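You operate a simulated robot arm through the tools that you are given. There is no shell and no other tool. Be economical: measure what you need, move in short steps, check, and stop when the job is done.

You are at the controls of a simulated two-armed robot. One attempt, no reset.

JOB
Put the rolling pin away, then pass the brush to your other hand and sweep up the flour.
Fine: the pin goes in the white drawer, which ends shut; brush back.

It is judged by the outcome, as a careful person would: the job done as asked, and still so three seconds after it is handed in. It fails if anything else is knocked over, pushed out of place, dropped, spilled or broken.

ROBOT AND FRAMES
Two 7-joint arms with two-finger parallel grippers on one trunk, on a base that drives. Base frame: it is fixed to the floor where the robot stands at the start and does not move with it; the origin is under the middle of the robot, x ahead of it, y to its left, z up. Lengths are in mm, angles in rad, forces in N, time in s.
The left shoulder is at the start at [70, 134, 1176], the right one opposite. With the tool pointing down near the work surface each hand reaches from about 100 to 640 mm from the robot's upright axis, wherever it stands, measured 20 degrees to its own side. Places, roughly: white drawer [700, 0, 700]; white drawer inside [700, 0, 700]; flour patch [700, -500, 800]. Payload 1.57 kg a hand.
Tool frame (each hand has its own): the origin (TCP) lies between the finger pads and is the grasp point; the fingertips stand 30 mm ahead of it; z points along the fingers, y is the line along which they close. The gripper opens to 80 mm. The fingers are 17 mm wide and 12 mm thick; the gripper's body (40 by 82 mm) begins 80 mm behind the TCP.
Orientation is that of the tool frame in the base frame, as a unit quaternion [w, x, y, z]. With the fingers straight down and closing along the base's y, the tool's x points along the base's -x, its y along +y and its z along -z.

CONTROLS
- The arms move only by the tool send_rows. It takes "left_moves", "right_moves" or both (then of equal length, played together; a hand with none holds still); each is a list of rows, each a list of 7 numbers: the shift along the tool's x, y, z in units of 250 mm (1.0 is 250 mm), then the turn, a rotation vector about the tool's x, y, z in units of 180 degrees (1.0 is 180 degrees), then the finger opening in mm, from 0 to 80. In form: [[tx, ty, tz, rx, ry, rz, claw], ...]. A call has 1 to 12 rows; each row is the pose to reach, as a shift and turn from the pose commanded when the call began, along the tool's axes at that moment. A call with a number of a shift or a turn outside -1 to 1 is refused whole. Rows are played at 5 a second. More than 50 mm and 0.15 rad between two rows, or a gripper value outside its range, and nothing of the call is played. Where a pose cannot be reached the arm comes as near as it can. A force on the tool above 40 N (or 10 N above the force at the start of the call, whichever is more), or a blocked arm, ends the call early, and 0.2 s more pass. Each finger travels about 153 mm/s and halts on what it meets, pressing with about 32 N; the grip force reading is that of the motor and also rises with nothing between the fingers. The clock runs only during rows and for 0.2 s after the last one: add rows that repeat a pose to give the fingers time. It gives the time, the measured TCP pose, the force on the tool (base axes), the opening and the grip force at its end, in the units of the frame above (readings bear some noise), and new pictures: "pictures" is both (left out), scene, wrist or none (wrist: the cameras of the hands that moved).
- Cameras (640 x 400 px; columns grow to the right, rows downward): "scene" is now at [117.7, -13.7, 1372.9]; the picture's right is [-0.22, -0.98, 0.00], its down [-0.83, 0.19, -0.52] and it looks along [0.51, -0.11, -0.85] (base axes); focal length 266 px, centre (320, 200). "left" rides on the left gripper at [72, 7, -122] in its tool frame; the picture's right is [-0.09, 1.00, 0.00], its down [-0.84, -0.08, -0.54] and it looks along [-0.54, -0.05, 0.84] (tool axes); focal length 238 px, centre (320, 200). "right" rides on the right gripper at [72, -7, -122] in its tool frame; the picture's right is [0.09, 1.00, 0.00], its down [-0.84, 0.08, -0.54] and it looks along [-0.54, 0.05, 0.84] (tool axes); focal length 238 px, centre (320, 200). There is no depth. A picture from a camera that has moved, and an enlarged one, comes with that camera's place and axes in the base frame and with its lens.
- move_column(by): slides the trunk up (or, below 0, down) by that many mm; the arms and the scene camera ride with it, the base frame stays. It gives what a move gives, with no picture.
- roll_base(legs): drives the robot by 1 to 6 legs, each [ahead, left, turn to the left] in mm, mm and rad, along the robot's own axes; the way and the turn of a leg run together, so that a leg with both is an arc; at most 1500 mm and 3.142 rad a leg. The arms and the cameras ride along, it lands a little off, and it stops where it bumps. It gives what a move gives, and a new picture of the scene camera.
- aim_head(pan, tilt): turns the head with the scene camera to pan (to the left, within 1.501 rad either way) and tilt (down, from -0.506 to 1.204), counted from straight ahead of the robot. It gives what a move gives, and a new picture of the scene camera.
- enlarge(camera, box): a new picture of the part [left, top, right, bottom] of that camera's present view, enlarged. No time passes.
- job_done(): hands the job in; it is judged then, once.

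Go step by step. Nothing tells you exact positions but the pictures and the camera data: compare them with the known pose of the tool, close in by small moves and look again before you grip or let go. The budget is 120 turns and 260 pictures, counting those below and the enlarged ones. Unless the task says otherwise, let go and move clear before handing in.

The tools are called after "Emit:" as a command line: name --argument value ..., lists and objects as JSON in quotes. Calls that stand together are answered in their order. send_rows: Moves the arms, as the interface text tells. Its arguments: {"type":"object","properties":{"left_moves":{"type":"array","items":{"type":"array","items":{"type":"number"}}},"right_moves":{"type":"array","items":{"type":"array","items":{"type":"number"}}},"pictures":{"type":"string","enum":["both","scene","wrist","none"]}},"required":[]} The other tools are called the same way: move_column (by) slides the trunk up or down; roll_base (legs) drives the base; aim_head (pan, tilt) turns the head that bears the scene camera; enlarge (camera, box) takes an enlarged picture of a part of a camera's view; job_done () hands the job in.

At the start:

```text
time_s: 0.0
left_eef_pos: [493.0, 70.2, 1013.0]
left_tcp_rot: [0.001, 0.0, 1.0, 0.0]
left_force: [0.4, -0.3, -0.6]
left_opening: 79.8
left_finger_force: 0.0
right_eef_pos: [351.8, -261.5, 1073.2]
right_tcp_rot: [0.0, 0.0, 1.0, 0.0]
right_force: [-0.7, -0.6, -0.1]
right_opening: 79.6
right_finger_force: 0.1
trunk travel left (down, up): [-750.0, 190.0]
robot x, y, heading: [0.7, -2.1, -0.0]
head pan, tilt: [-0.223, 1.025]
```

scene: 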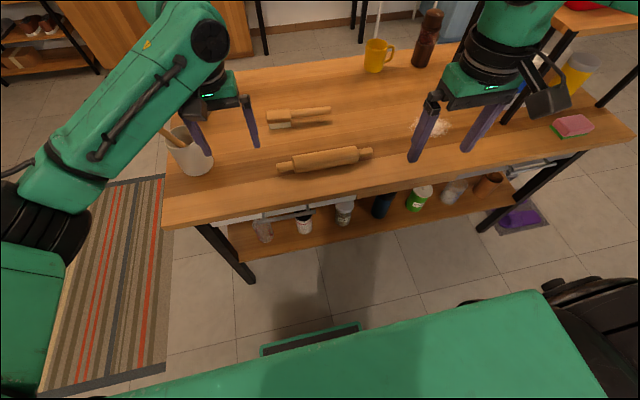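
right: 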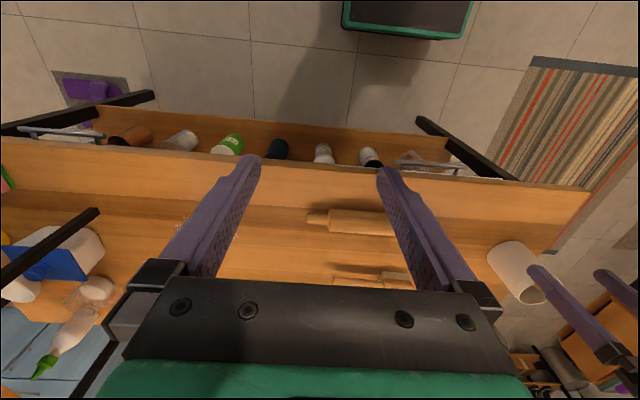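
left: 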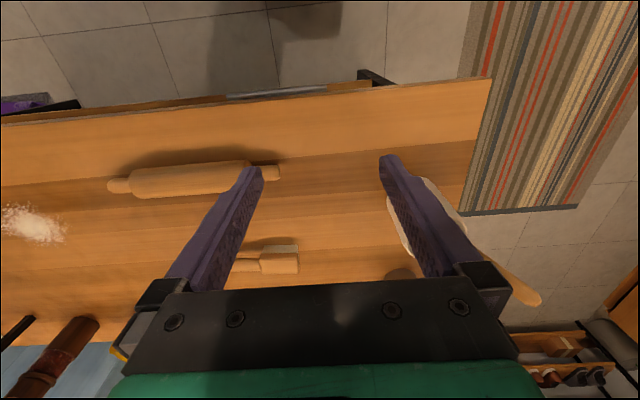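

I see a worktable with the rolling pin near the front, the brush behind it, flour to the right, and something drawer-like beneath the tabletop. First I'll take closer looks at the scene.

Emit:
enlarge --camera "scene" --box '[150, 80, 410, 260]'

Emit:
enlarge --camera "scene" --box '[380, 20, 640, 240]'

Emit:
enlarge --camera "right" --box '[0, 60, 600, 320]'

```text
2.22 times, centred on (280, 170) of scene
camera zoom: at [117.7, -13.7, 1372.9], right [-0.22, -0.98, 0.0], down [-0.83, 0.19, -0.52], along [0.51, -0.11, -0.85], focal length 591 px, centre (409, 267)
```

zoom: 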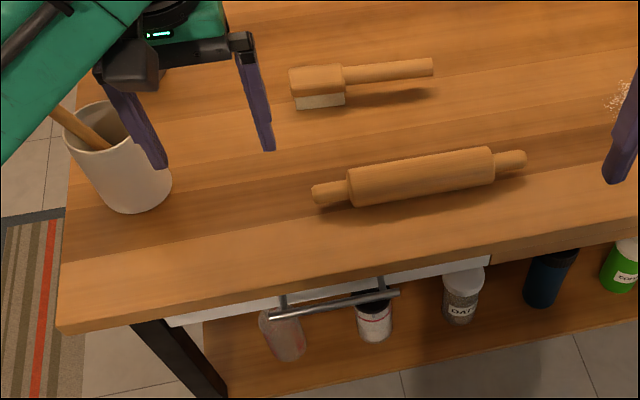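

```text
1.82 times, centred on (510, 130) of scene
camera zoom: at [117.7, -13.7, 1372.9], right [-0.22, -0.98, 0.0], down [-0.83, 0.19, -0.52], along [0.51, -0.11, -0.85], focal length 484 px, centre (-26, 327)
```

zoom: 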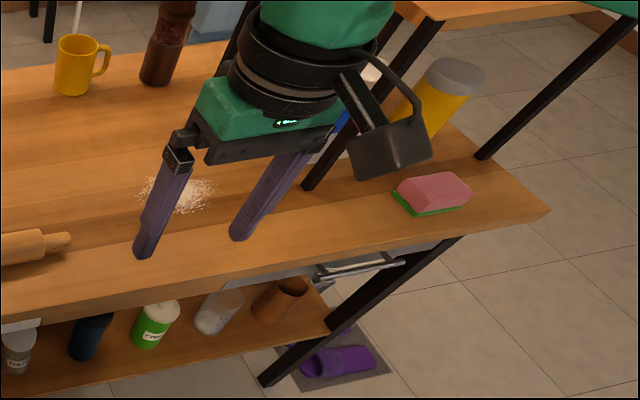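

```text
1.07 times, centred on (300, 190) of right
camera zoom: at [280.2, -268.8, 1194.7], right [-0.09, 1.0, 0.0], down [0.84, 0.08, 0.54], along [0.54, 0.05, -0.84], focal length 254 px, centre (341, 211)
```

zoom: 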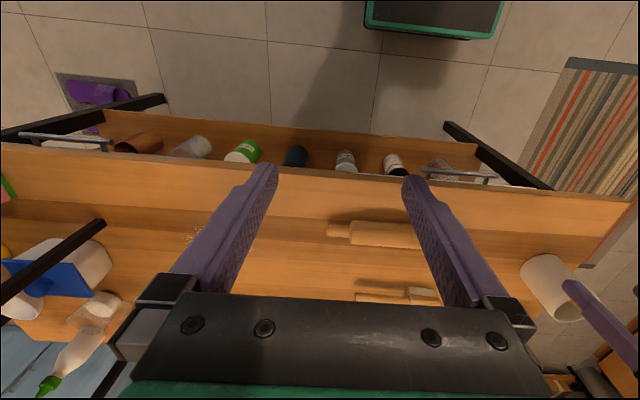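

The white-fronted drawer's handle hangs below the front edge of the table. I'll back off for a proper view of the drawer fronts.

Emit:
roll_base --legs '[[-500, 0, 0]]'

Emit:
aim_head --pan -0.1 --tilt 0.6

```text
time_s: 3.2
left_eef_pos: [-20.6, 71.5, 1014.7]
left_tcp_rot: [0.0, -0.004, 1.0, 0.0]
left_force: [0.3, -0.1, -0.4]
left_opening: 79.9
left_finger_force: 0.0
right_eef_pos: [-161.2, -262.4, 1074.0]
right_tcp_rot: [0.0, -0.003, 1.0, 0.0]
right_force: [0.0, -0.1, 0.0]
right_opening: 80.1
right_finger_force: 0.1
trunk travel left (down, up): [-750.0, 190.0]
robot x, y, heading: [-513.4, -1.8, 0.011]
head pan, tilt: [-0.223, 1.025]
stopped in leg 1: the robot was blocked; the commanded pose is now the measured one
camera scene: at [-395.6, -15.5, 1373.1], right [-0.21, -0.98, 0.0], down [-0.83, 0.18, -0.52], along [0.51, -0.11, -0.85], focal length 266 px, centre (320, 200)
```

scene: 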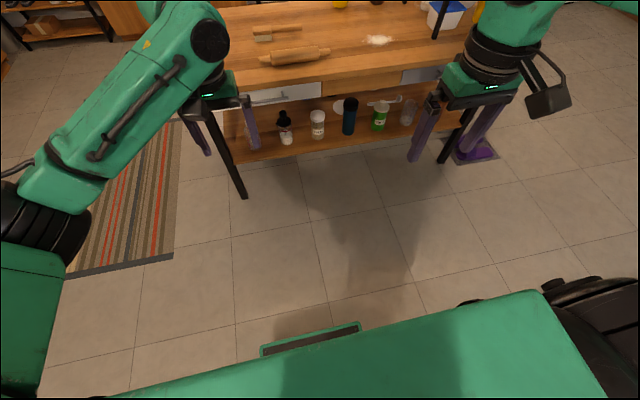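

```text
time_s: 4.0
left_eef_pos: [-20.3, 71.5, 1013.2]
left_tcp_rot: [0.0, -0.004, 1.0, 0.0]
left_force: [0.1, 0.4, 0.3]
left_opening: 80.0
left_finger_force: 0.1
right_eef_pos: [-158.2, -261.9, 1073.6]
right_tcp_rot: [-0.001, -0.003, 1.0, 0.0]
right_force: [0.7, -0.6, 0.1]
right_opening: 79.6
right_finger_force: 0.1
trunk travel left (down, up): [-750.0, 190.0]
robot x, y, heading: [-512.4, -1.1, 0.005]
head pan, tilt: [-0.099, 0.6]
camera scene: at [-372.7, -9.1, 1406.5], right [-0.09, -1.0, 0.0], down [-0.56, 0.05, -0.82], along [0.82, -0.08, -0.57], focal length 266 px, centre (320, 200)
```

scene: 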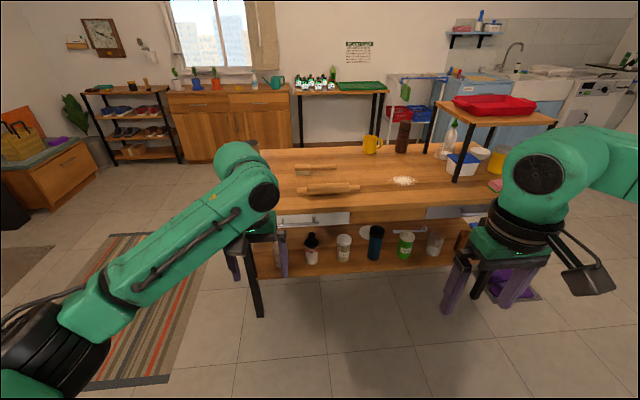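

Emit:
enlarge --camera "scene" --box '[230, 110, 510, 285]'

Emit:
aim_head --pan 1.5 --tilt 0.8

Emit:
aim_head --pan -1.5 --tilt 0.8

```text
2.29 times, centred on (370, 198) of scene
camera zoom: at [-372.7, -9.1, 1406.5], right [-0.09, -1.0, 0.0], down [-0.56, 0.05, -0.82], along [0.82, -0.08, -0.57], focal length 608 px, centre (206, 206)
```

zoom: 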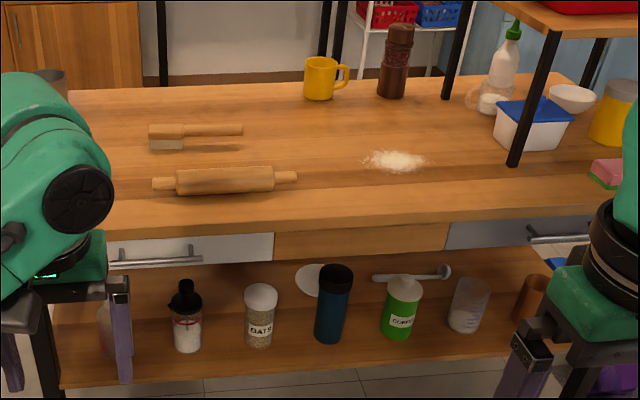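

```text
time_s: 5.7
left_eef_pos: [-19.1, 72.0, 1013.4]
left_tcp_rot: [0.0, -0.003, 1.0, 0.0]
left_force: [0.1, 0.0, 0.1]
left_opening: 80.2
left_finger_force: 0.1
right_eef_pos: [-157.3, -262.9, 1073.5]
right_tcp_rot: [0.0, -0.004, 1.0, 0.0]
right_force: [-0.5, 0.9, -0.9]
right_opening: 79.8
right_finger_force: 0.1
trunk travel left (down, up): [-750.0, 190.0]
robot x, y, heading: [-512.8, -1.2, 0.007]
head pan, tilt: [1.499, 0.799]
camera scene: at [-455.5, 79.6, 1389.7], right [1.0, -0.07, 0.0], down [-0.05, -0.72, -0.7], along [0.05, 0.7, -0.72], focal length 266 px, centre (320, 200)
```

scene: 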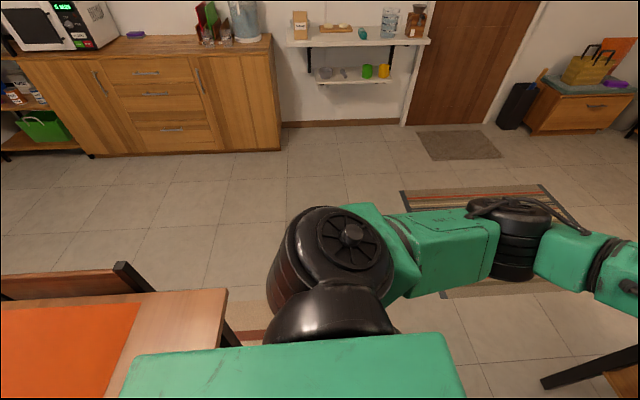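

```text
time_s: 8.3
left_eef_pos: [-19.1, 72.5, 1014.0]
left_tcp_rot: [0.0, -0.003, 1.0, 0.0]
left_force: [0.0, 0.6, 1.0]
left_opening: 80.0
left_finger_force: 0.0
right_eef_pos: [-157.0, -262.3, 1073.3]
right_tcp_rot: [0.0, -0.003, 1.0, 0.0]
right_force: [0.3, 0.1, 0.6]
right_opening: 80.0
right_finger_force: 0.0
trunk travel left (down, up): [-750.0, 190.0]
robot x, y, heading: [-510.0, 0.1, 0.01]
head pan, tilt: [-1.499, 0.799]
camera scene: at [-454.4, -81.3, 1389.7], right [-1.0, -0.08, 0.0], down [-0.06, 0.71, -0.7], along [0.05, -0.69, -0.72], focal length 266 px, centre (320, 200)
```

scene: 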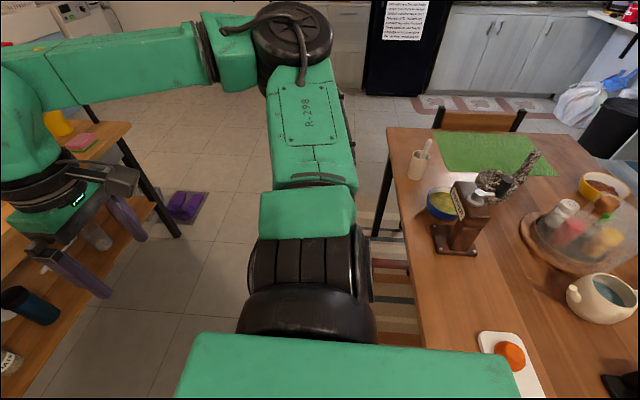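

Behind me is a dining table that I touched lightly, so I won't back up that far again. The pin's centre is about (582, -132), the brush (808, -83), the flour (672, -496), the handle about (480, 5, 700). I'll go back to the table and take the pin with the right hand.

Emit:
roll_base --legs '[[530, 0, 0]]'

Emit:
aim_head --pan -0.15 --tilt 0.85

Emit:
send_rows --right_moves '[[0, 0, 0, 0, 0, 0.045, 80], [0, 0, 0, 0, 0, 0.09, 80], [0, 0, 0, 0, 0, 0.135, 80], [0, 0, 0, 0, 0, 0.18, 80], [0, 0, 0, 0, 0, 0.225, 80], [0, 0, 0, 0, 0, 0.27, 80], [0, 0, 0, 0, 0, 0.315, 80], [0, 0, 0, 0, 0, 0.36, 80], [0, 0, 0, 0, 0, 0.405, 80], [0, 0, 0, 0, 0, 0.45, 80], [0, 0, 0, 0, 0, 0.5, 80]]' --pictures "both"

```text
time_s: 11.4
left_eef_pos: [525.1, 66.3, 1014.7]
left_tcp_rot: [0.0, 0.003, 1.0, 0.0]
left_force: [0.2, -0.2, 0.2]
left_opening: 79.8
left_finger_force: 0.0
right_eef_pos: [383.3, -266.7, 1072.6]
right_tcp_rot: [0.001, 0.003, 1.0, -0.001]
right_force: [-0.5, 0.1, 0.4]
right_opening: 80.1
right_finger_force: 0.2
trunk travel left (down, up): [-750.0, 190.0]
robot x, y, heading: [32.8, -1.4, -0.013]
head pan, tilt: [-1.499, 0.799]
camera scene: at [87.9, -81.6, 1389.8], right [-1.0, -0.07, 0.0], down [-0.05, 0.72, -0.7], along [0.05, -0.7, -0.72], focal length 266 px, centre (320, 200)
```

scene: 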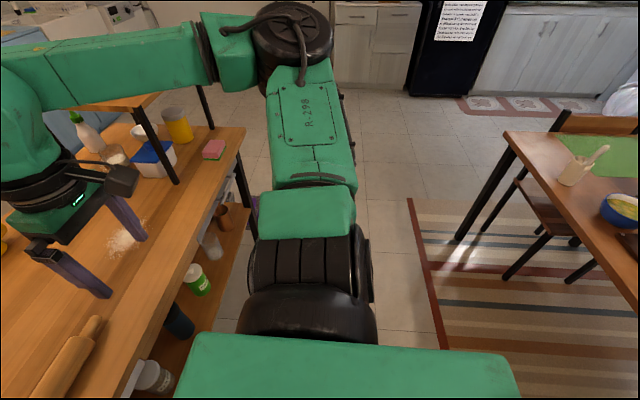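

```text
time_s: 12.9
left_eef_pos: [526.7, 66.5, 1013.8]
left_tcp_rot: [0.001, 0.002, 1.0, 0.0]
left_force: [0.2, -0.4, 0.8]
left_opening: 79.9
left_finger_force: 0.0
right_eef_pos: [384.0, -266.5, 1073.2]
right_tcp_rot: [-0.001, 0.003, 1.0, 0.0]
right_force: [-0.2, 0.5, -0.2]
right_opening: 79.9
right_finger_force: 0.1
trunk travel left (down, up): [-750.0, 190.0]
robot x, y, heading: [31.7, -2.6, -0.003]
head pan, tilt: [-0.15, 0.85]
camera scene: at [160.6, -13.3, 1385.7], right [-0.16, -0.99, 0.0], down [-0.74, 0.12, -0.66], along [0.65, -0.1, -0.75], focal length 266 px, centre (320, 200)
```

scene: 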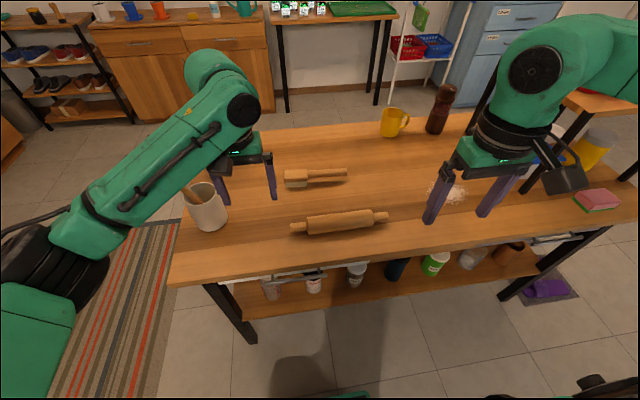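

```text
refused: row 11 steps farther than a row can; nothing moved
```

The pin lies along y, so the right hand must turn 90° to close along x. I'll turn and travel above the pin together, with the camera on the outer side.

Emit:
send_rows --right_moves '[[-0.066, 0.045, 0.03, 0, 0, -0.0455, 80], [-0.132, 0.09, 0.06, 0, 0, -0.091, 80], [-0.198, 0.134, 0.09, 0, 0, -0.1365, 80], [-0.264, 0.179, 0.12, 0, 0, -0.182, 80], [-0.33, 0.223, 0.15, 0, 0, -0.2275, 80], [-0.396, 0.268, 0.18, 0, 0, -0.273, 80], [-0.462, 0.313, 0.22, 0, 0, -0.3185, 80], [-0.528, 0.357, 0.27, 0, 0, -0.364, 80], [-0.594, 0.402, 0.32, 0, 0, -0.4095, 80], [-0.66, 0.447, 0.37, 0, 0, -0.455, 80], [-0.726, 0.491, 0.42, 0, 0, -0.5, 80], [-0.792, 0.536, 0.47, 0, 0, -0.5, 80]]' --pictures "both"

```text
time_s: 15.6
left_eef_pos: [525.9, 67.3, 1013.3]
left_tcp_rot: [0.0, 0.003, 1.0, -0.001]
left_force: [0.0, 0.5, -0.1]
left_opening: 79.9
left_finger_force: 0.1
right_eef_pos: [349.8, -61.7, 916.6]
right_tcp_rot: [0.041, -0.607, 0.793, -0.032]
right_force: [0.4, 0.0, -0.3]
right_opening: 80.1
right_finger_force: 0.0
right hand out of reach, approached as far as the arm can: row 4, 5, 6, 7, 8, 9, 10, 11, 12
trunk travel left (down, up): [-750.0, 190.0]
robot x, y, heading: [33.2, -2.4, -0.005]
head pan, tilt: [-0.15, 0.85]
camera scene: at [160.7, -12.8, 1385.7], right [-0.15, -0.99, 0.0], down [-0.74, 0.12, -0.66], along [0.65, -0.1, -0.75], focal length 266 px, centre (320, 200)
camera right: at [324.8, -133.0, 1035.9], right [-0.98, 0.17, -0.1], down [0.09, 0.83, 0.55], along [0.18, 0.53, -0.83], focal length 238 px, centre (320, 200)
```

scene: 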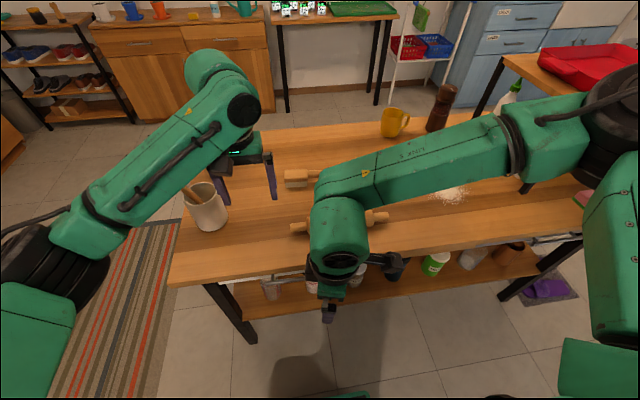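
right: 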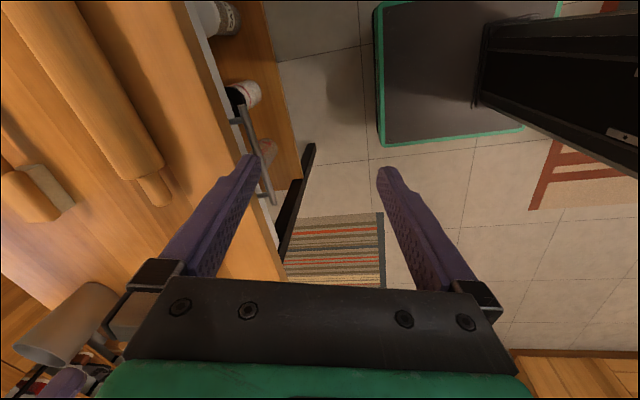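

The turn in that direction isn't reachable. I'll probe with a small move to see which commanded pose is kept, then turn the other way.

Emit:
send_rows --right_moves '[[0, 0, -0.1, 0, 0, 0.0, 80]]' --pictures "none"

```text
time_s: 15.9
left_eef_pos: [525.7, 65.9, 1014.5]
left_tcp_rot: [-0.001, 0.002, 1.0, 0.0]
left_force: [-0.7, 0.5, -0.2]
left_opening: 80.2
left_finger_force: 0.1
right_eef_pos: [344.9, -63.6, 937.7]
right_tcp_rot: [0.043, -0.605, 0.794, -0.033]
right_force: [0.4, 0.0, 0.0]
right_opening: 80.3
right_finger_force: 0.1
trunk travel left (down, up): [-750.0, 190.0]
robot x, y, heading: [31.8, -1.4, -0.006]
head pan, tilt: [-0.15, 0.85]
```

Emit:
send_rows --right_moves '[[0.0737, -0.0365, -0.054, -0.00226, 0.00294, 0.0414, 80], [0.1474, -0.073, -0.108, -0.00452, 0.00588, 0.0828, 80], [0.2211, -0.1095, -0.162, -0.00678, 0.00882, 0.1242, 80], [0.2948, -0.146, -0.216, -0.00904, 0.01176, 0.1656, 80], [0.3685, -0.1825, -0.27, -0.0113, 0.0147, 0.207, 80], [0.4422, -0.219, -0.324, -0.01356, 0.01764, 0.2484, 80], [0.5159, -0.2555, -0.378, -0.01582, 0.02058, 0.2898, 80], [0.5896, -0.292, -0.432, -0.01808, 0.02352, 0.3312, 80], [0.6633, -0.3285, -0.486, -0.02034, 0.02646, 0.3726, 80], [0.737, -0.365, -0.54, -0.0226, 0.0294, 0.414, 80]]' --pictures "none"

Emit:
send_rows --left_moves '[[0.05, 0.05, 0, 0, 0, 0, 80], [0.1, 0.1, 0, 0, 0, 0, 80], [0.15, 0.15, 0, 0, 0, 0, 80], [0.2, 0.2, 0, 0, 0, 0, 80], [0.25, 0.25, 0, 0, 0, 0, 80], [0.3, 0.3, 0, 0, 0, 0, 80], [0.35, 0.35, 0, 0, 0, 0, 80], [0.4, 0.4, 0, 0, 0, 0, 80], [0.45, 0.45, 0, 0, 0, 0, 80], [0.5, 0.5, 0, 0, 0, 0, 80], [0.5, 0.5, 0, 0, 0, 0, 80]]' --right_moves '[[0, 0, 0, 0, 0, 0.0455, 80], [0, 0, 0, 0, 0, 0.091, 80], [0, 0, 0, 0, 0, 0.1365, 80], [0, 0, 0, 0, 0, 0.182, 80], [0, 0, 0, 0, 0, 0.2275, 80], [0, 0, 0, 0, 0, 0.273, 80], [0, 0, 0, 0, 0, 0.3185, 80], [0, 0, 0, 0, 0, 0.364, 80], [0, 0, 0, 0, 0, 0.4095, 80], [0, 0, 0, 0, 0, 0.455, 80], [0, 0, 0, 0, 0, 0.5, 80]]' --pictures "scene"

```text
time_s: 18.1
left_eef_pos: [525.2, 65.1, 1014.2]
left_tcp_rot: [0.0, 0.002, 1.0, 0.0]
left_force: [-1.0, -0.6, -0.2]
left_opening: 80.1
left_finger_force: 0.0
right_eef_pos: [362.4, -266.0, 1066.1]
right_tcp_rot: [-0.003, 0.0, 1.0, 0.001]
right_force: [-0.3, -1.3, 0.5]
right_opening: 79.9
right_finger_force: 0.0
trunk travel left (down, up): [-750.0, 190.0]
robot x, y, heading: [32.6, -5.0, -0.006]
head pan, tilt: [-0.15, 0.85]
```

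```text
time_s: 20.6
left_eef_pos: [401.1, 191.6, 1014.7]
left_tcp_rot: [0.0, 0.002, 1.0, -0.001]
left_force: [0.3, -0.2, 0.5]
left_opening: 80.0
left_finger_force: 0.1
right_eef_pos: [360.1, -266.4, 1064.6]
right_tcp_rot: [-0.002, 0.707, 0.707, -0.001]
right_force: [0.2, 0.4, -0.2]
right_opening: 79.9
right_finger_force: 0.1
trunk travel left (down, up): [-750.0, 190.0]
robot x, y, heading: [31.1, -0.8, -0.006]
head pan, tilt: [-0.15, 0.85]
camera scene: at [161.1, -13.5, 1385.7], right [-0.15, -0.99, 0.0], down [-0.74, 0.12, -0.66], along [0.65, -0.1, -0.75], focal length 266 px, centre (320, 200)
```

scene: 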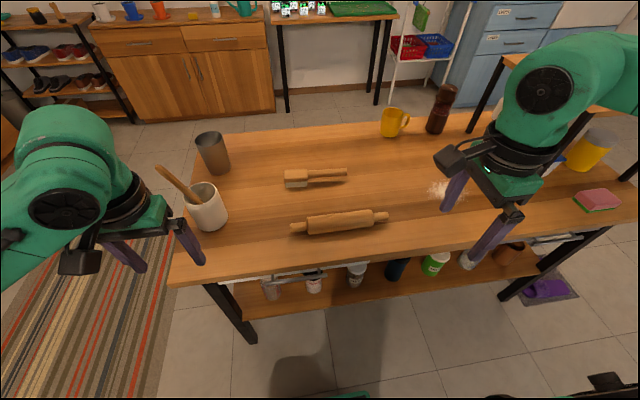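

The right hand turned the other way fine. Now above the pin.

Emit:
send_rows --right_moves '[[0.067, 0.109, 0.05, 0, 0, 0, 80], [0.134, 0.218, 0.1, 0, 0, 0, 80], [0.201, 0.327, 0.16, 0, 0, 0, 80], [0.268, 0.436, 0.22, 0, 0, 0, 80], [0.335, 0.545, 0.3, 0, 0, 0, 80], [0.402, 0.654, 0.38, 0, 0, 0, 80], [0.469, 0.763, 0.46, 0, 0, 0, 80], [0.536, 0.872, 0.54, 0, 0, 0, 80]]' --pictures "both"

```text
time_s: 22.4
left_eef_pos: [399.5, 190.0, 1014.0]
left_tcp_rot: [0.0, 0.003, 1.0, 0.0]
left_force: [0.2, -0.1, -1.0]
left_opening: 79.9
left_finger_force: 0.0
right_eef_pos: [531.4, -160.0, 951.8]
right_tcp_rot: [-0.002, 0.706, 0.708, 0.0]
right_force: [0.2, -0.7, 0.3]
right_opening: 80.0
right_finger_force: 0.1
right hand out of reach, approached as far as the arm can: row 7, 8
trunk travel left (down, up): [-750.0, 190.0]
robot x, y, heading: [33.6, -2.2, -0.007]
head pan, tilt: [-0.15, 0.85]
camera scene: at [159.8, -13.0, 1385.8], right [-0.15, -0.99, 0.0], down [-0.74, 0.12, -0.66], along [0.65, -0.1, -0.75], focal length 266 px, centre (320, 200)
camera right: at [524.7, -88.7, 1073.2], right [1.0, 0.09, 0.0], down [0.08, -0.84, 0.54], along [0.05, -0.54, -0.84], focal length 238 px, centre (320, 200)
```

scene: 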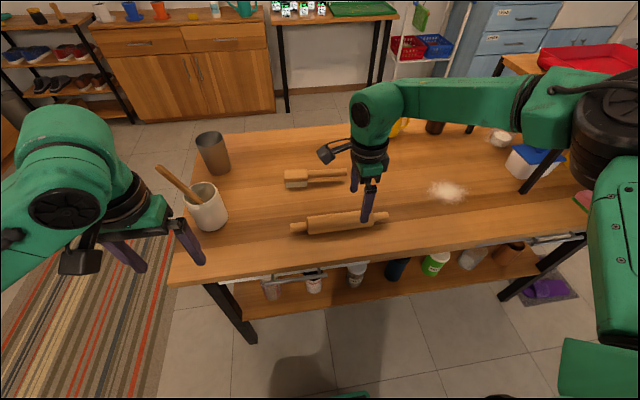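
right: 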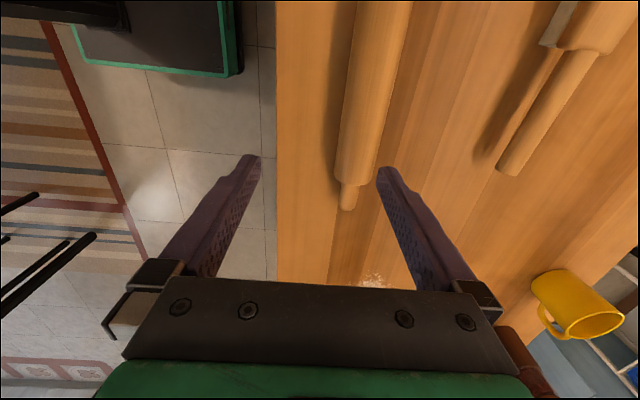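

Short of reach; I'll roll 60 mm closer.

Emit:
roll_base --legs '[[60, 25, 0]]'

Emit:
enlarge --camera "right" --box '[0, 0, 640, 400]'

```text
time_s: 23.3
left_eef_pos: [458.0, 214.4, 1016.2]
left_tcp_rot: [0.001, 0.003, 1.0, 0.0]
left_force: [1.1, -0.5, 0.9]
left_opening: 79.7
left_finger_force: 0.0
right_eef_pos: [588.3, -138.7, 953.3]
right_tcp_rot: [-0.001, 0.706, 0.708, 0.001]
right_force: [0.4, 0.4, 0.3]
right_opening: 80.1
right_finger_force: 0.0
trunk travel left (down, up): [-750.0, 190.0]
robot x, y, heading: [89.9, 22.9, -0.003]
head pan, tilt: [-0.15, 0.85]
camera scene: at [216.2, 9.6, 1386.1], right [-0.16, -0.99, 0.0], down [-0.74, 0.12, -0.66], along [0.65, -0.1, -0.75], focal length 266 px, centre (320, 200)
```

scene: 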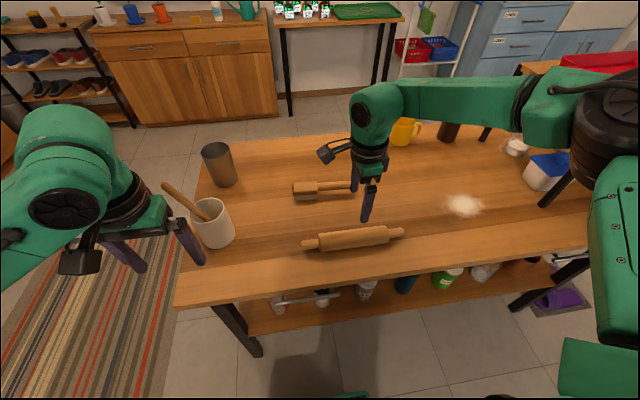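

```text
1.00 times, centred on (320, 200) of right
camera zoom: at [581.6, -66.2, 1074.3], right [1.0, 0.09, 0.0], down [0.08, -0.84, 0.54], along [0.05, -0.54, -0.84], focal length 238 px, centre (320, 200)
```

zoom: 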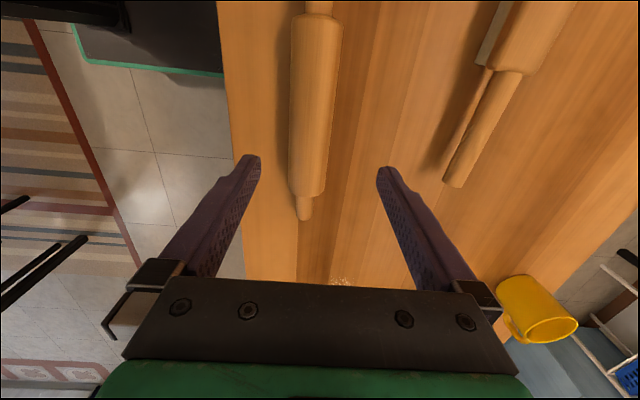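

Emit:
send_rows --right_moves '[[0.01, -0.018, 0.11, 0, 0, 0, 80], [0.02, -0.036, 0.22, 0, 0, 0, 80], [0.02, -0.036, 0.33, 0, 0, 0, 80], [0.02, -0.036, 0.43, 0, 0, 0, 80]]' --pictures "wrist"

```text
time_s: 24.3
left_eef_pos: [460.0, 214.8, 1015.4]
left_tcp_rot: [0.001, 0.002, 1.0, 0.001]
left_force: [-0.4, 0.1, 0.5]
left_opening: 79.6
left_finger_force: 0.1
right_eef_pos: [553.8, -156.7, 868.8]
right_tcp_rot: [-0.002, 0.706, 0.708, 0.0]
right_force: [-0.1, -0.6, -0.2]
right_opening: 80.0
right_finger_force: 0.0
right hand out of reach, approached as far as the arm can: row 1, 2, 3, 4
trunk travel left (down, up): [-750.0, 190.0]
robot x, y, heading: [90.5, 20.9, -0.007]
head pan, tilt: [-0.15, 0.85]
camera right: at [546.7, -84.2, 990.5], right [1.0, 0.09, 0.0], down [0.08, -0.84, 0.54], along [0.05, -0.54, -0.84], focal length 238 px, centre (320, 200)
```

right: 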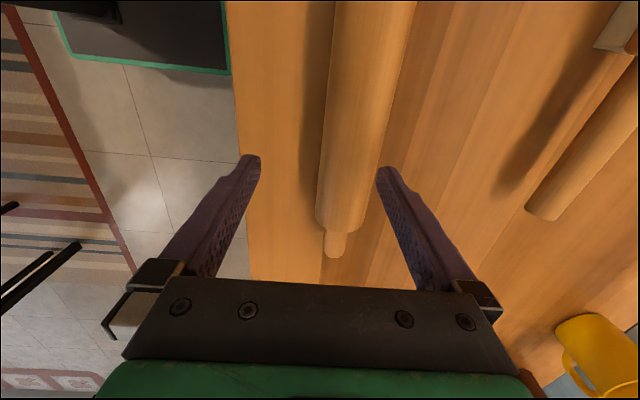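

The arm is near full stretch, so I'll raise a bit, roll 45 mm closer and lower the trunk a little.

Emit:
send_rows --right_moves '[[0, 0, -0.16, 0, 0, 0, 80]]' --pictures "none"

Emit:
roll_base --legs '[[45, 25, 0]]'

Emit:
move_column --by -50

Emit:
enlarge --camera "right" --box '[0, 0, 640, 400]'

```text
time_s: 24.7
left_eef_pos: [457.9, 215.6, 1014.5]
left_tcp_rot: [0.001, 0.003, 1.0, -0.001]
left_force: [0.4, 0.9, 0.3]
left_opening: 80.0
left_finger_force: 0.1
right_eef_pos: [552.3, -155.4, 910.9]
right_tcp_rot: [-0.001, 0.706, 0.708, 0.0]
right_force: [-0.2, 0.2, 0.5]
right_opening: 80.1
right_finger_force: 0.0
trunk travel left (down, up): [-750.0, 190.0]
robot x, y, heading: [93.8, 20.2, -0.006]
head pan, tilt: [-0.15, 0.85]
```

```text
time_s: 25.7
left_eef_pos: [501.4, 237.9, 1015.8]
left_tcp_rot: [0.002, 0.002, 1.0, 0.001]
left_force: [-0.5, 0.3, 0.5]
left_opening: 80.0
left_finger_force: 0.0
right_eef_pos: [594.9, -132.0, 911.3]
right_tcp_rot: [-0.001, 0.706, 0.708, 0.002]
right_force: [-0.2, 0.5, -0.1]
right_opening: 79.8
right_finger_force: 0.0
trunk travel left (down, up): [-750.0, 190.0]
robot x, y, heading: [136.0, 47.1, -0.007]
head pan, tilt: [-0.15, 0.85]
camera scene: at [260.3, 33.0, 1386.1], right [-0.16, -0.99, 0.0], down [-0.74, 0.12, -0.66], along [0.65, -0.1, -0.75], focal length 266 px, centre (320, 200)
```

scene: 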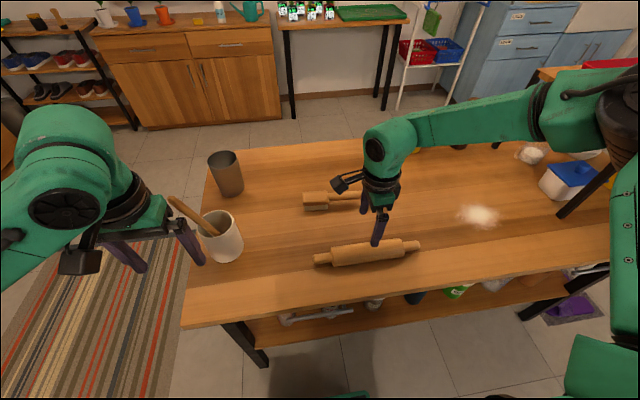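

```text
time_s: 26.6
left_eef_pos: [505.4, 239.1, 965.1]
left_tcp_rot: [0.001, 0.004, 1.0, 0.0]
left_force: [0.3, -0.6, 0.2]
left_opening: 79.7
left_finger_force: 0.1
right_eef_pos: [597.2, -131.2, 859.6]
right_tcp_rot: [-0.001, 0.707, 0.707, 0.0]
right_force: [0.2, 0.2, 0.6]
right_opening: 79.8
right_finger_force: 0.0
trunk travel left (down, up): [-700.0, 240.0]
robot x, y, heading: [138.1, 43.5, -0.005]
head pan, tilt: [-0.15, 0.85]
```

```text
1.00 times, centred on (320, 200) of right
camera zoom: at [591.3, -59.1, 981.3], right [1.0, 0.09, 0.0], down [0.08, -0.84, 0.54], along [0.05, -0.54, -0.84], focal length 238 px, centre (320, 200)
```

zoom: 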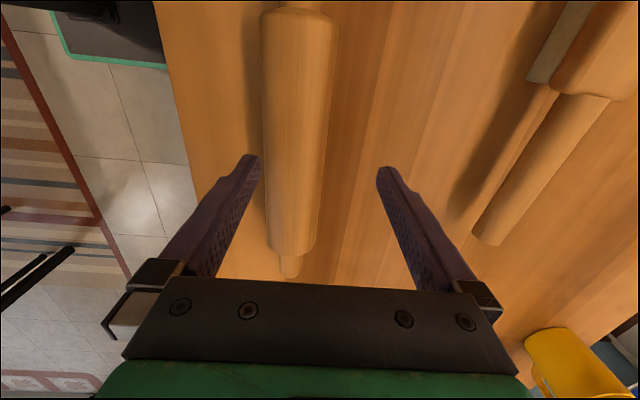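

Emit:
send_rows --right_moves '[[0, -0.068, 0.0, 0, 0, 0, 80], [0, -0.068, 0.07, 0, 0, 0, 80], [0, -0.068, 0.14, 0, 0, 0, 80], [0, -0.068, 0.175, 0, 0, 0, 80]]' --pictures "wrist"

```text
time_s: 27.6
left_eef_pos: [504.9, 240.2, 964.8]
left_tcp_rot: [0.0, 0.002, 1.0, 0.0]
left_force: [0.0, 0.5, 0.2]
left_opening: 80.0
left_finger_force: 0.0
right_eef_pos: [581.3, -130.3, 815.6]
right_tcp_rot: [-0.002, 0.706, 0.708, 0.0]
right_force: [0.3, -0.1, -0.1]
right_opening: 79.8
right_finger_force: 0.0
trunk travel left (down, up): [-700.0, 240.0]
robot x, y, heading: [138.4, 46.8, -0.009]
head pan, tilt: [-0.15, 0.85]
camera right: at [575.4, -59.1, 937.1], right [1.0, 0.09, 0.0], down [0.08, -0.84, 0.54], along [0.05, -0.54, -0.84], focal length 238 px, centre (320, 200)
```

right: 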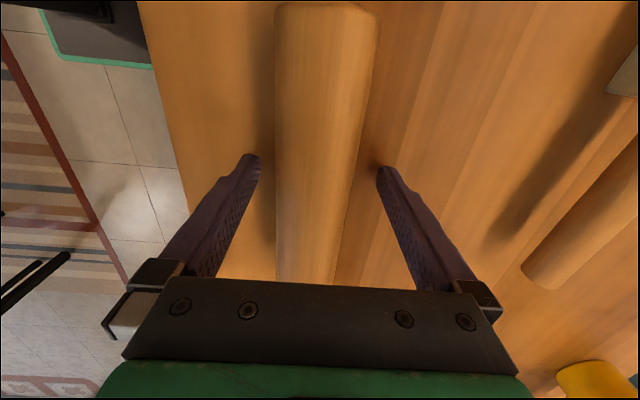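

The pin is between the fingers; closing and lifting.

Emit:
send_rows --right_moves '[[0, 0, 0, 0, 0, 0, 50], [0, 0, 0, 0, 0, 0, 30], [0, 0, 0, 0, 0, 0, 20], [0, 0, 0, 0, 0, 0, 20]]' --pictures "none"

Emit:
send_rows --right_moves '[[0, 0, -0.08, 0, 0, 0, 20], [0, 0, -0.18, 0, 0, 0, 20], [0, -0.1, -0.3, 0, 0, 0, 20], [0, -0.2, -0.42, 0, 0, 0, 20], [0, -0.3, -0.5, 0, 0, 0, 20]]' --pictures "both"

```text
time_s: 28.6
left_eef_pos: [505.5, 239.1, 964.8]
left_tcp_rot: [0.0, 0.002, 1.0, 0.0]
left_force: [-0.3, -0.2, 0.5]
left_opening: 80.2
left_finger_force: 0.0
right_eef_pos: [582.4, -132.0, 814.9]
right_tcp_rot: [-0.002, 0.706, 0.708, -0.001]
right_force: [1.5, 1.2, -0.6]
right_opening: 46.2
right_finger_force: 32.4
trunk travel left (down, up): [-700.0, 240.0]
robot x, y, heading: [138.0, 46.9, -0.009]
head pan, tilt: [-0.15, 0.85]
```

```text
time_s: 29.8
left_eef_pos: [503.7, 239.0, 965.0]
left_tcp_rot: [0.002, 0.003, 1.0, 0.0]
left_force: [-0.3, -0.6, -0.2]
left_opening: 80.0
left_finger_force: 0.1
right_eef_pos: [506.7, -131.4, 940.9]
right_tcp_rot: [-0.001, 0.707, 0.707, 0.0]
right_force: [-0.5, -0.6, -2.1]
right_opening: 46.1
right_finger_force: 32.7
trunk travel left (down, up): [-700.0, 240.0]
robot x, y, heading: [134.8, 48.1, -0.001]
head pan, tilt: [-0.15, 0.85]
camera scene: at [263.3, 35.2, 1335.8], right [-0.16, -0.99, 0.0], down [-0.74, 0.12, -0.66], along [0.65, -0.1, -0.75], focal length 266 px, centre (320, 200)
camera right: at [500.2, -59.6, 1062.5], right [1.0, 0.09, 0.0], down [0.08, -0.84, 0.54], along [0.05, -0.54, -0.84], focal length 238 px, centre (320, 200)
```

scene: 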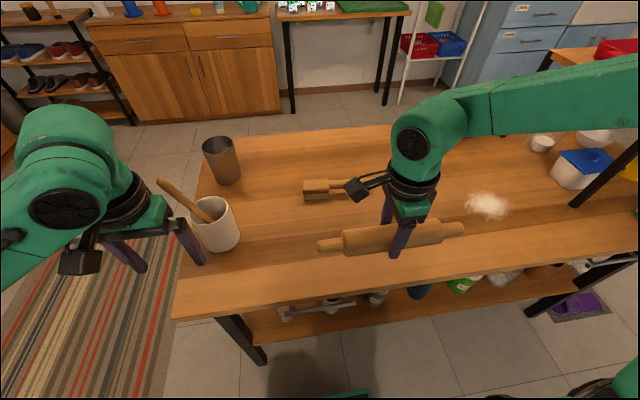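
right: 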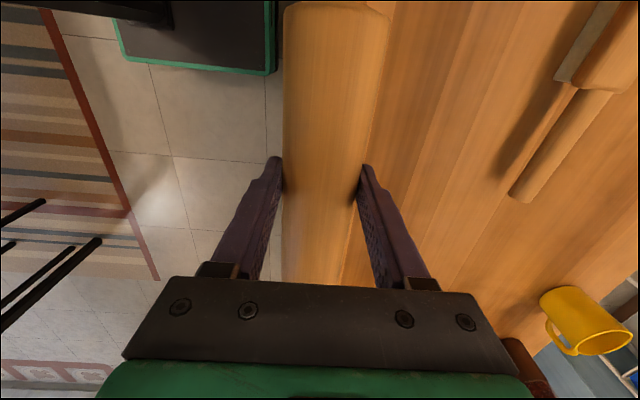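

The pin is held. Now I'll back off to open the drawer with the left hand, lowering the trunk and turning the left hand.

Emit:
roll_base --legs '[[-290, -40, 0]]'

Emit:
send_rows --left_moves '[[0, 0, 0, 0, 0, -0.0455, 80], [0, 0, 0, 0, 0, -0.091, 80], [0, 0, 0, 0, 0, -0.1365, 80], [0, 0, 0, 0, 0, -0.182, 80], [0, 0, 0, 0, 0, -0.2275, 80], [0, 0, 0, 0, 0, -0.273, 80], [0, 0, 0, 0, 0, -0.3185, 80], [0, 0, 0, 0, 0, -0.364, 80], [0, 0, 0, 0, 0, -0.4095, 80], [0, 0, 0, 0, 0, -0.455, 80], [0, 0, 0, 0, 0, -0.5, 80]]' --right_moves '[[-0.05, 0, 0, 0, 0, 0, 20], [-0.1, 0, 0, 0, 0, 0, 20], [-0.15, 0, 0, 0, 0, 0, 20], [-0.2, 0, 0, 0, 0, 0, 20], [-0.25, 0, 0, 0, 0, 0, 20], [-0.3, 0, 0, 0, 0, 0, 20], [-0.35, 0, 0, 0, 0, 0, 20], [-0.4, 0, 0, 0, 0, 0, 20], [-0.45, 0, 0, 0, 0, 0, 20], [-0.5, 0, 0, 0, 0, 0, 20], [-0.5, 0, 0, 0, 0, 0, 20]]' --pictures "none"

Emit:
send_rows --left_moves '[[0, 0, 0, 0.042, 0, 0, 80], [0, 0, 0, 0.084, 0, 0, 80], [0, 0, 0, 0.126, 0, 0, 80], [0, 0, 0, 0.168, 0, 0, 80], [0, 0, 0, 0.21, 0, 0, 80], [0, 0, 0, 0.252, 0, 0, 80], [0, 0, 0, 0.294, 0, 0, 80], [0, 0, 0, 0.333, 0, 0, 80]]' --pictures "both"

```text
time_s: 31.8
left_eef_pos: [221.6, 201.0, 964.1]
left_tcp_rot: [0.0, 0.001, 1.0, 0.0]
left_force: [0.5, 0.1, -0.3]
left_opening: 80.1
left_finger_force: 0.1
right_eef_pos: [226.0, -171.3, 940.3]
right_tcp_rot: [-0.001, 0.705, 0.709, -0.001]
right_force: [0.6, 0.3, -1.8]
right_opening: 46.0
right_finger_force: 32.2
trunk travel left (down, up): [-700.0, 240.0]
robot x, y, heading: [-146.9, 9.3, 0.001]
head pan, tilt: [-0.15, 0.85]
camera scene: at [-17.8, -4.5, 1335.6], right [-0.15, -0.99, 0.0], down [-0.74, 0.11, -0.66], along [0.65, -0.1, -0.75], focal length 266 px, centre (320, 200)
```

scene: 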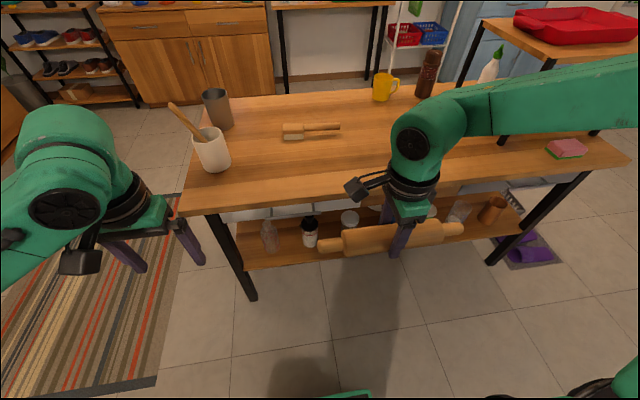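

```text
time_s: 34.2
left_eef_pos: [219.5, 198.8, 963.7]
left_tcp_rot: [-0.001, 0.708, -0.706, -0.001]
left_force: [-0.8, -1.1, 0.3]
left_opening: 80.3
left_finger_force: 0.0
right_eef_pos: [226.9, -296.5, 938.7]
right_tcp_rot: [-0.002, 0.705, 0.709, -0.001]
right_force: [-0.3, 1.0, -3.0]
right_opening: 46.0
right_finger_force: 32.4
trunk travel left (down, up): [-700.0, 240.0]
robot x, y, heading: [-150.1, 5.3, -0.002]
head pan, tilt: [-0.15, 0.85]
```

```text
time_s: 35.7
left_eef_pos: [274.8, 235.8, 975.7]
left_tcp_rot: [0.344, -0.628, 0.67, -0.196]
left_force: [0.0, 0.1, 0.1]
left_opening: 80.0
left_finger_force: 0.2
left hand out of reach, approached as far as the arm can: row 2, 3, 4, 5, 6, 7
right_eef_pos: [225.9, -294.2, 939.3]
right_tcp_rot: [-0.002, 0.705, 0.71, -0.001]
right_force: [0.0, 1.7, -2.2]
right_opening: 45.9
right_finger_force: 32.0
trunk travel left (down, up): [-700.0, 240.0]
robot x, y, heading: [-149.1, 6.1, -0.005]
head pan, tilt: [-0.15, 0.85]
stopped in row 7 (left hand): the arm was blocked; the commanded pose is now the measured one
camera scene: at [-18.5, -2.4, 1335.7], right [-0.15, -0.99, 0.0], down [-0.74, 0.11, -0.66], along [0.65, -0.1, -0.75], focal length 266 px, centre (320, 200)
camera left: at [186.8, 145.8, 1040.3], right [-0.71, 0.22, -0.67], down [-0.35, 0.71, 0.61], along [0.61, 0.66, -0.43], focal length 238 px, centre (320, 200)
```

scene: 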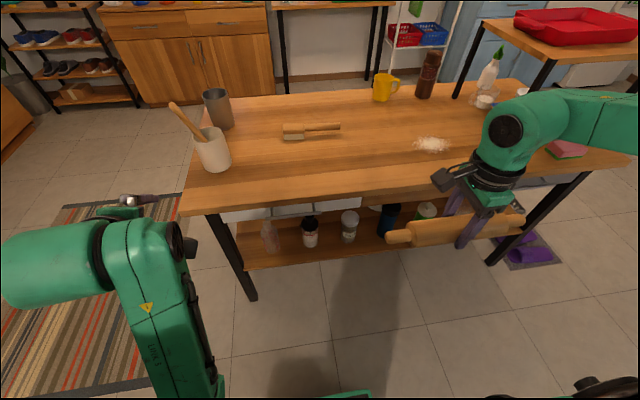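
left: 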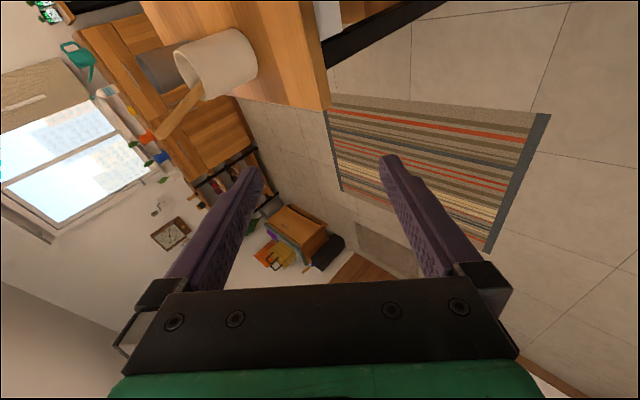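

That tilt runs into a wrist limit. I'll return the left hand to pointing straight down and hook the handle bar from above instead.

Emit:
send_rows --left_moves '[[0, 0, 0, -0.01175, 0.0206, 0.0376, 80], [0, 0, 0, -0.0235, 0.0412, 0.0752, 80], [0, 0, 0, -0.03525, 0.06175, 0.1128, 80], [0, 0, 0, -0.047, 0.0823, 0.1503, 80], [0, 0, 0, -0.05875, 0.1029, 0.1879, 80], [0, 0, 0, -0.0705, 0.1235, 0.2255, 80], [0, 0, 0, -0.08225, 0.1441, 0.2631, 80], [0, 0, 0, -0.094, 0.1647, 0.3007, 80], [0, 0, 0, -0.10575, 0.1853, 0.3383, 80], [0, 0, 0, -0.1175, 0.2058, 0.3758, 80], [0, 0, 0, -0.12925, 0.2264, 0.4134, 80], [0, 0, 0, -0.141, 0.247, 0.451, 80]]' --pictures "wrist"

Emit:
aim_head --pan -0.05 --tilt 0.85

Emit:
enlarge --camera "scene" --box '[200, 160, 420, 298]'

```text
time_s: 36.6
left_eef_pos: [272.1, 281.3, 973.7]
left_tcp_rot: [0.313, -0.486, 0.813, -0.064]
left_force: [0.1, -0.3, -0.3]
left_opening: 80.0
left_finger_force: 0.1
left hand out of reach, approached as far as the arm can: row 3, 4
right_eef_pos: [226.6, -296.8, 939.6]
right_tcp_rot: [-0.002, 0.705, 0.709, 0.0]
right_force: [0.1, 0.0, -2.3]
right_opening: 46.1
right_finger_force: 31.5
trunk travel left (down, up): [-700.0, 240.0]
robot x, y, heading: [-146.8, 6.4, 0.002]
head pan, tilt: [-0.15, 0.85]
stopped in row 4 (left hand): the arm was blocked; the commanded pose is now the measured one
camera left: at [174.3, 200.8, 1036.5], right [-0.72, 0.59, -0.36], down [0.03, 0.55, 0.84], along [0.7, 0.59, -0.41], focal length 238 px, centre (320, 200)
```

left: 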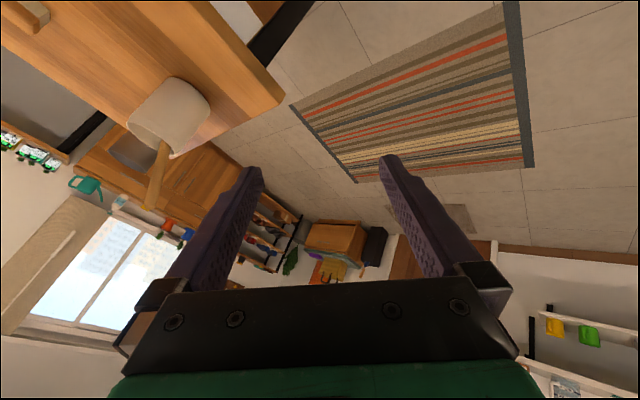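

```text
time_s: 37.3
left_eef_pos: [272.0, 280.4, 974.4]
left_tcp_rot: [0.314, -0.485, 0.814, -0.063]
left_force: [0.0, 0.5, 0.1]
left_opening: 80.1
left_finger_force: 0.1
right_eef_pos: [226.8, -295.8, 939.1]
right_tcp_rot: [-0.002, 0.705, 0.709, -0.001]
right_force: [-0.7, 0.4, -2.5]
right_opening: 46.1
right_finger_force: 32.2
trunk travel left (down, up): [-700.0, 240.0]
robot x, y, heading: [-145.5, -0.0, 0.002]
head pan, tilt: [-0.051, 0.85]
camera scene: at [-18.1, 2.8, 1335.7], right [-0.05, -1.0, 0.0], down [-0.75, 0.04, -0.66], along [0.66, -0.03, -0.75], focal length 266 px, centre (320, 200)
```

scene: 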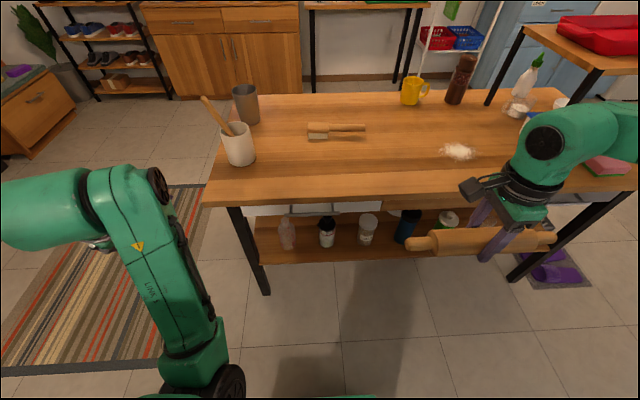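

```text
2.90 times, centred on (310, 229) of scene
camera zoom: at [-18.1, 2.8, 1335.7], right [-0.05, -1.0, 0.0], down [-0.75, 0.04, -0.66], along [0.66, -0.03, -0.75], focal length 771 px, centre (349, 116)
```

zoom: 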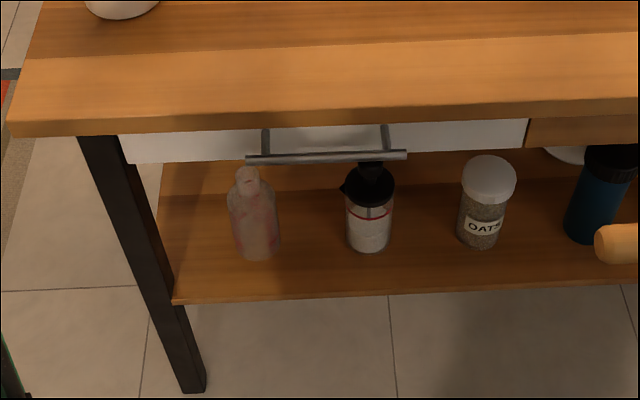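

Emit:
send_rows --left_moves '[[0.0313, -0.038, 0.009, -0.0043, 0.0213, 0.0329, 80], [0.0626, -0.076, 0.018, -0.0086, 0.0426, 0.0658, 80], [0.0939, -0.114, 0.027, -0.0129, 0.0639, 0.0987, 80], [0.1252, -0.152, 0.036, -0.0172, 0.0852, 0.1316, 80], [0.1565, -0.19, 0.045, -0.0215, 0.1065, 0.1645, 80], [0.1878, -0.228, 0.054, -0.0258, 0.1278, 0.1974, 80], [0.2191, -0.266, 0.063, -0.0301, 0.1491, 0.2303, 80], [0.2504, -0.304, 0.072, -0.0344, 0.1704, 0.2632, 80], [0.2817, -0.342, 0.081, -0.0387, 0.1917, 0.2961, 80], [0.313, -0.38, 0.09, -0.043, 0.213, 0.329, 80]]' --pictures "scene"

```text
time_s: 37.9
left_eef_pos: [277.5, 310.4, 979.9]
left_tcp_rot: [0.303, -0.425, 0.853, 0.019]
left_force: [-0.3, -0.4, 0.7]
left_opening: 80.0
left_finger_force: 0.0
left hand out of reach, approached as far as the arm can: row 2
right_eef_pos: [225.7, -296.5, 940.5]
right_tcp_rot: [-0.002, 0.705, 0.709, -0.001]
right_force: [-0.3, 0.1, -2.4]
right_opening: 45.6
right_finger_force: 31.7
trunk travel left (down, up): [-700.0, 240.0]
robot x, y, heading: [-143.4, 7.5, -0.004]
head pan, tilt: [-0.051, 0.85]
stopped in row 2 (left hand): the arm was blocked; the commanded pose is now the measured one
camera scene: at [-17.5, 2.7, 1335.6], right [-0.05, -1.0, 0.0], down [-0.75, 0.04, -0.66], along [0.66, -0.03, -0.75], focal length 266 px, centre (320, 200)
```

scene: 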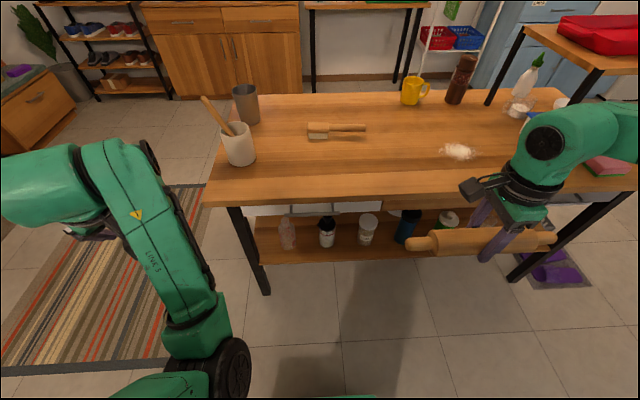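

The left elbow has folded inward. I'll extend the hand forward without turning it to open the elbow up.

Emit:
send_rows --left_moves '[[-0.063, -0.081, 0.023, 0, 0, 0, 80], [-0.127, -0.163, 0.046, 0, 0, 0, 80], [-0.19, -0.244, 0.069, 0, 0, 0, 80], [-0.253, -0.325, 0.091, 0, 0, 0, 80], [-0.317, -0.407, 0.114, 0, 0, 0, 80], [-0.38, -0.488, 0.137, 0, 0, 0, 80]]' --pictures "scene"

```text
time_s: 39.2
left_eef_pos: [427.9, 308.9, 1030.7]
left_tcp_rot: [0.302, -0.424, 0.854, 0.018]
left_force: [-0.5, -0.4, 0.1]
left_opening: 79.8
left_finger_force: 0.1
right_eef_pos: [226.5, -294.8, 939.0]
right_tcp_rot: [-0.001, 0.705, 0.709, 0.0]
right_force: [0.0, 0.3, -2.0]
right_opening: 45.8
right_finger_force: 32.0
trunk travel left (down, up): [-700.0, 240.0]
robot x, y, heading: [-147.6, 6.1, -0.003]
head pan, tilt: [-0.051, 0.85]
camera scene: at [-17.3, 2.9, 1335.6], right [-0.05, -1.0, 0.0], down [-0.75, 0.04, -0.66], along [0.66, -0.03, -0.75], focal length 266 px, centre (320, 200)
```

scene: 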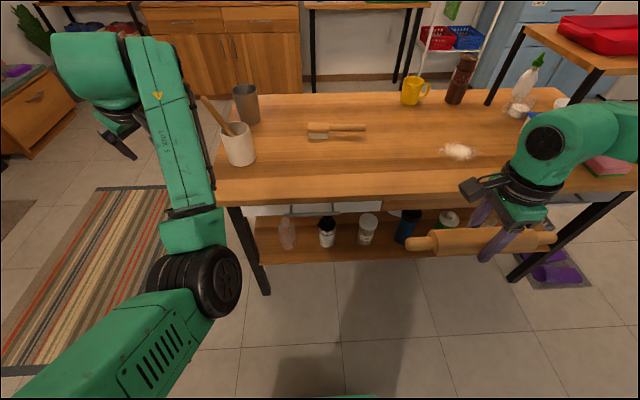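

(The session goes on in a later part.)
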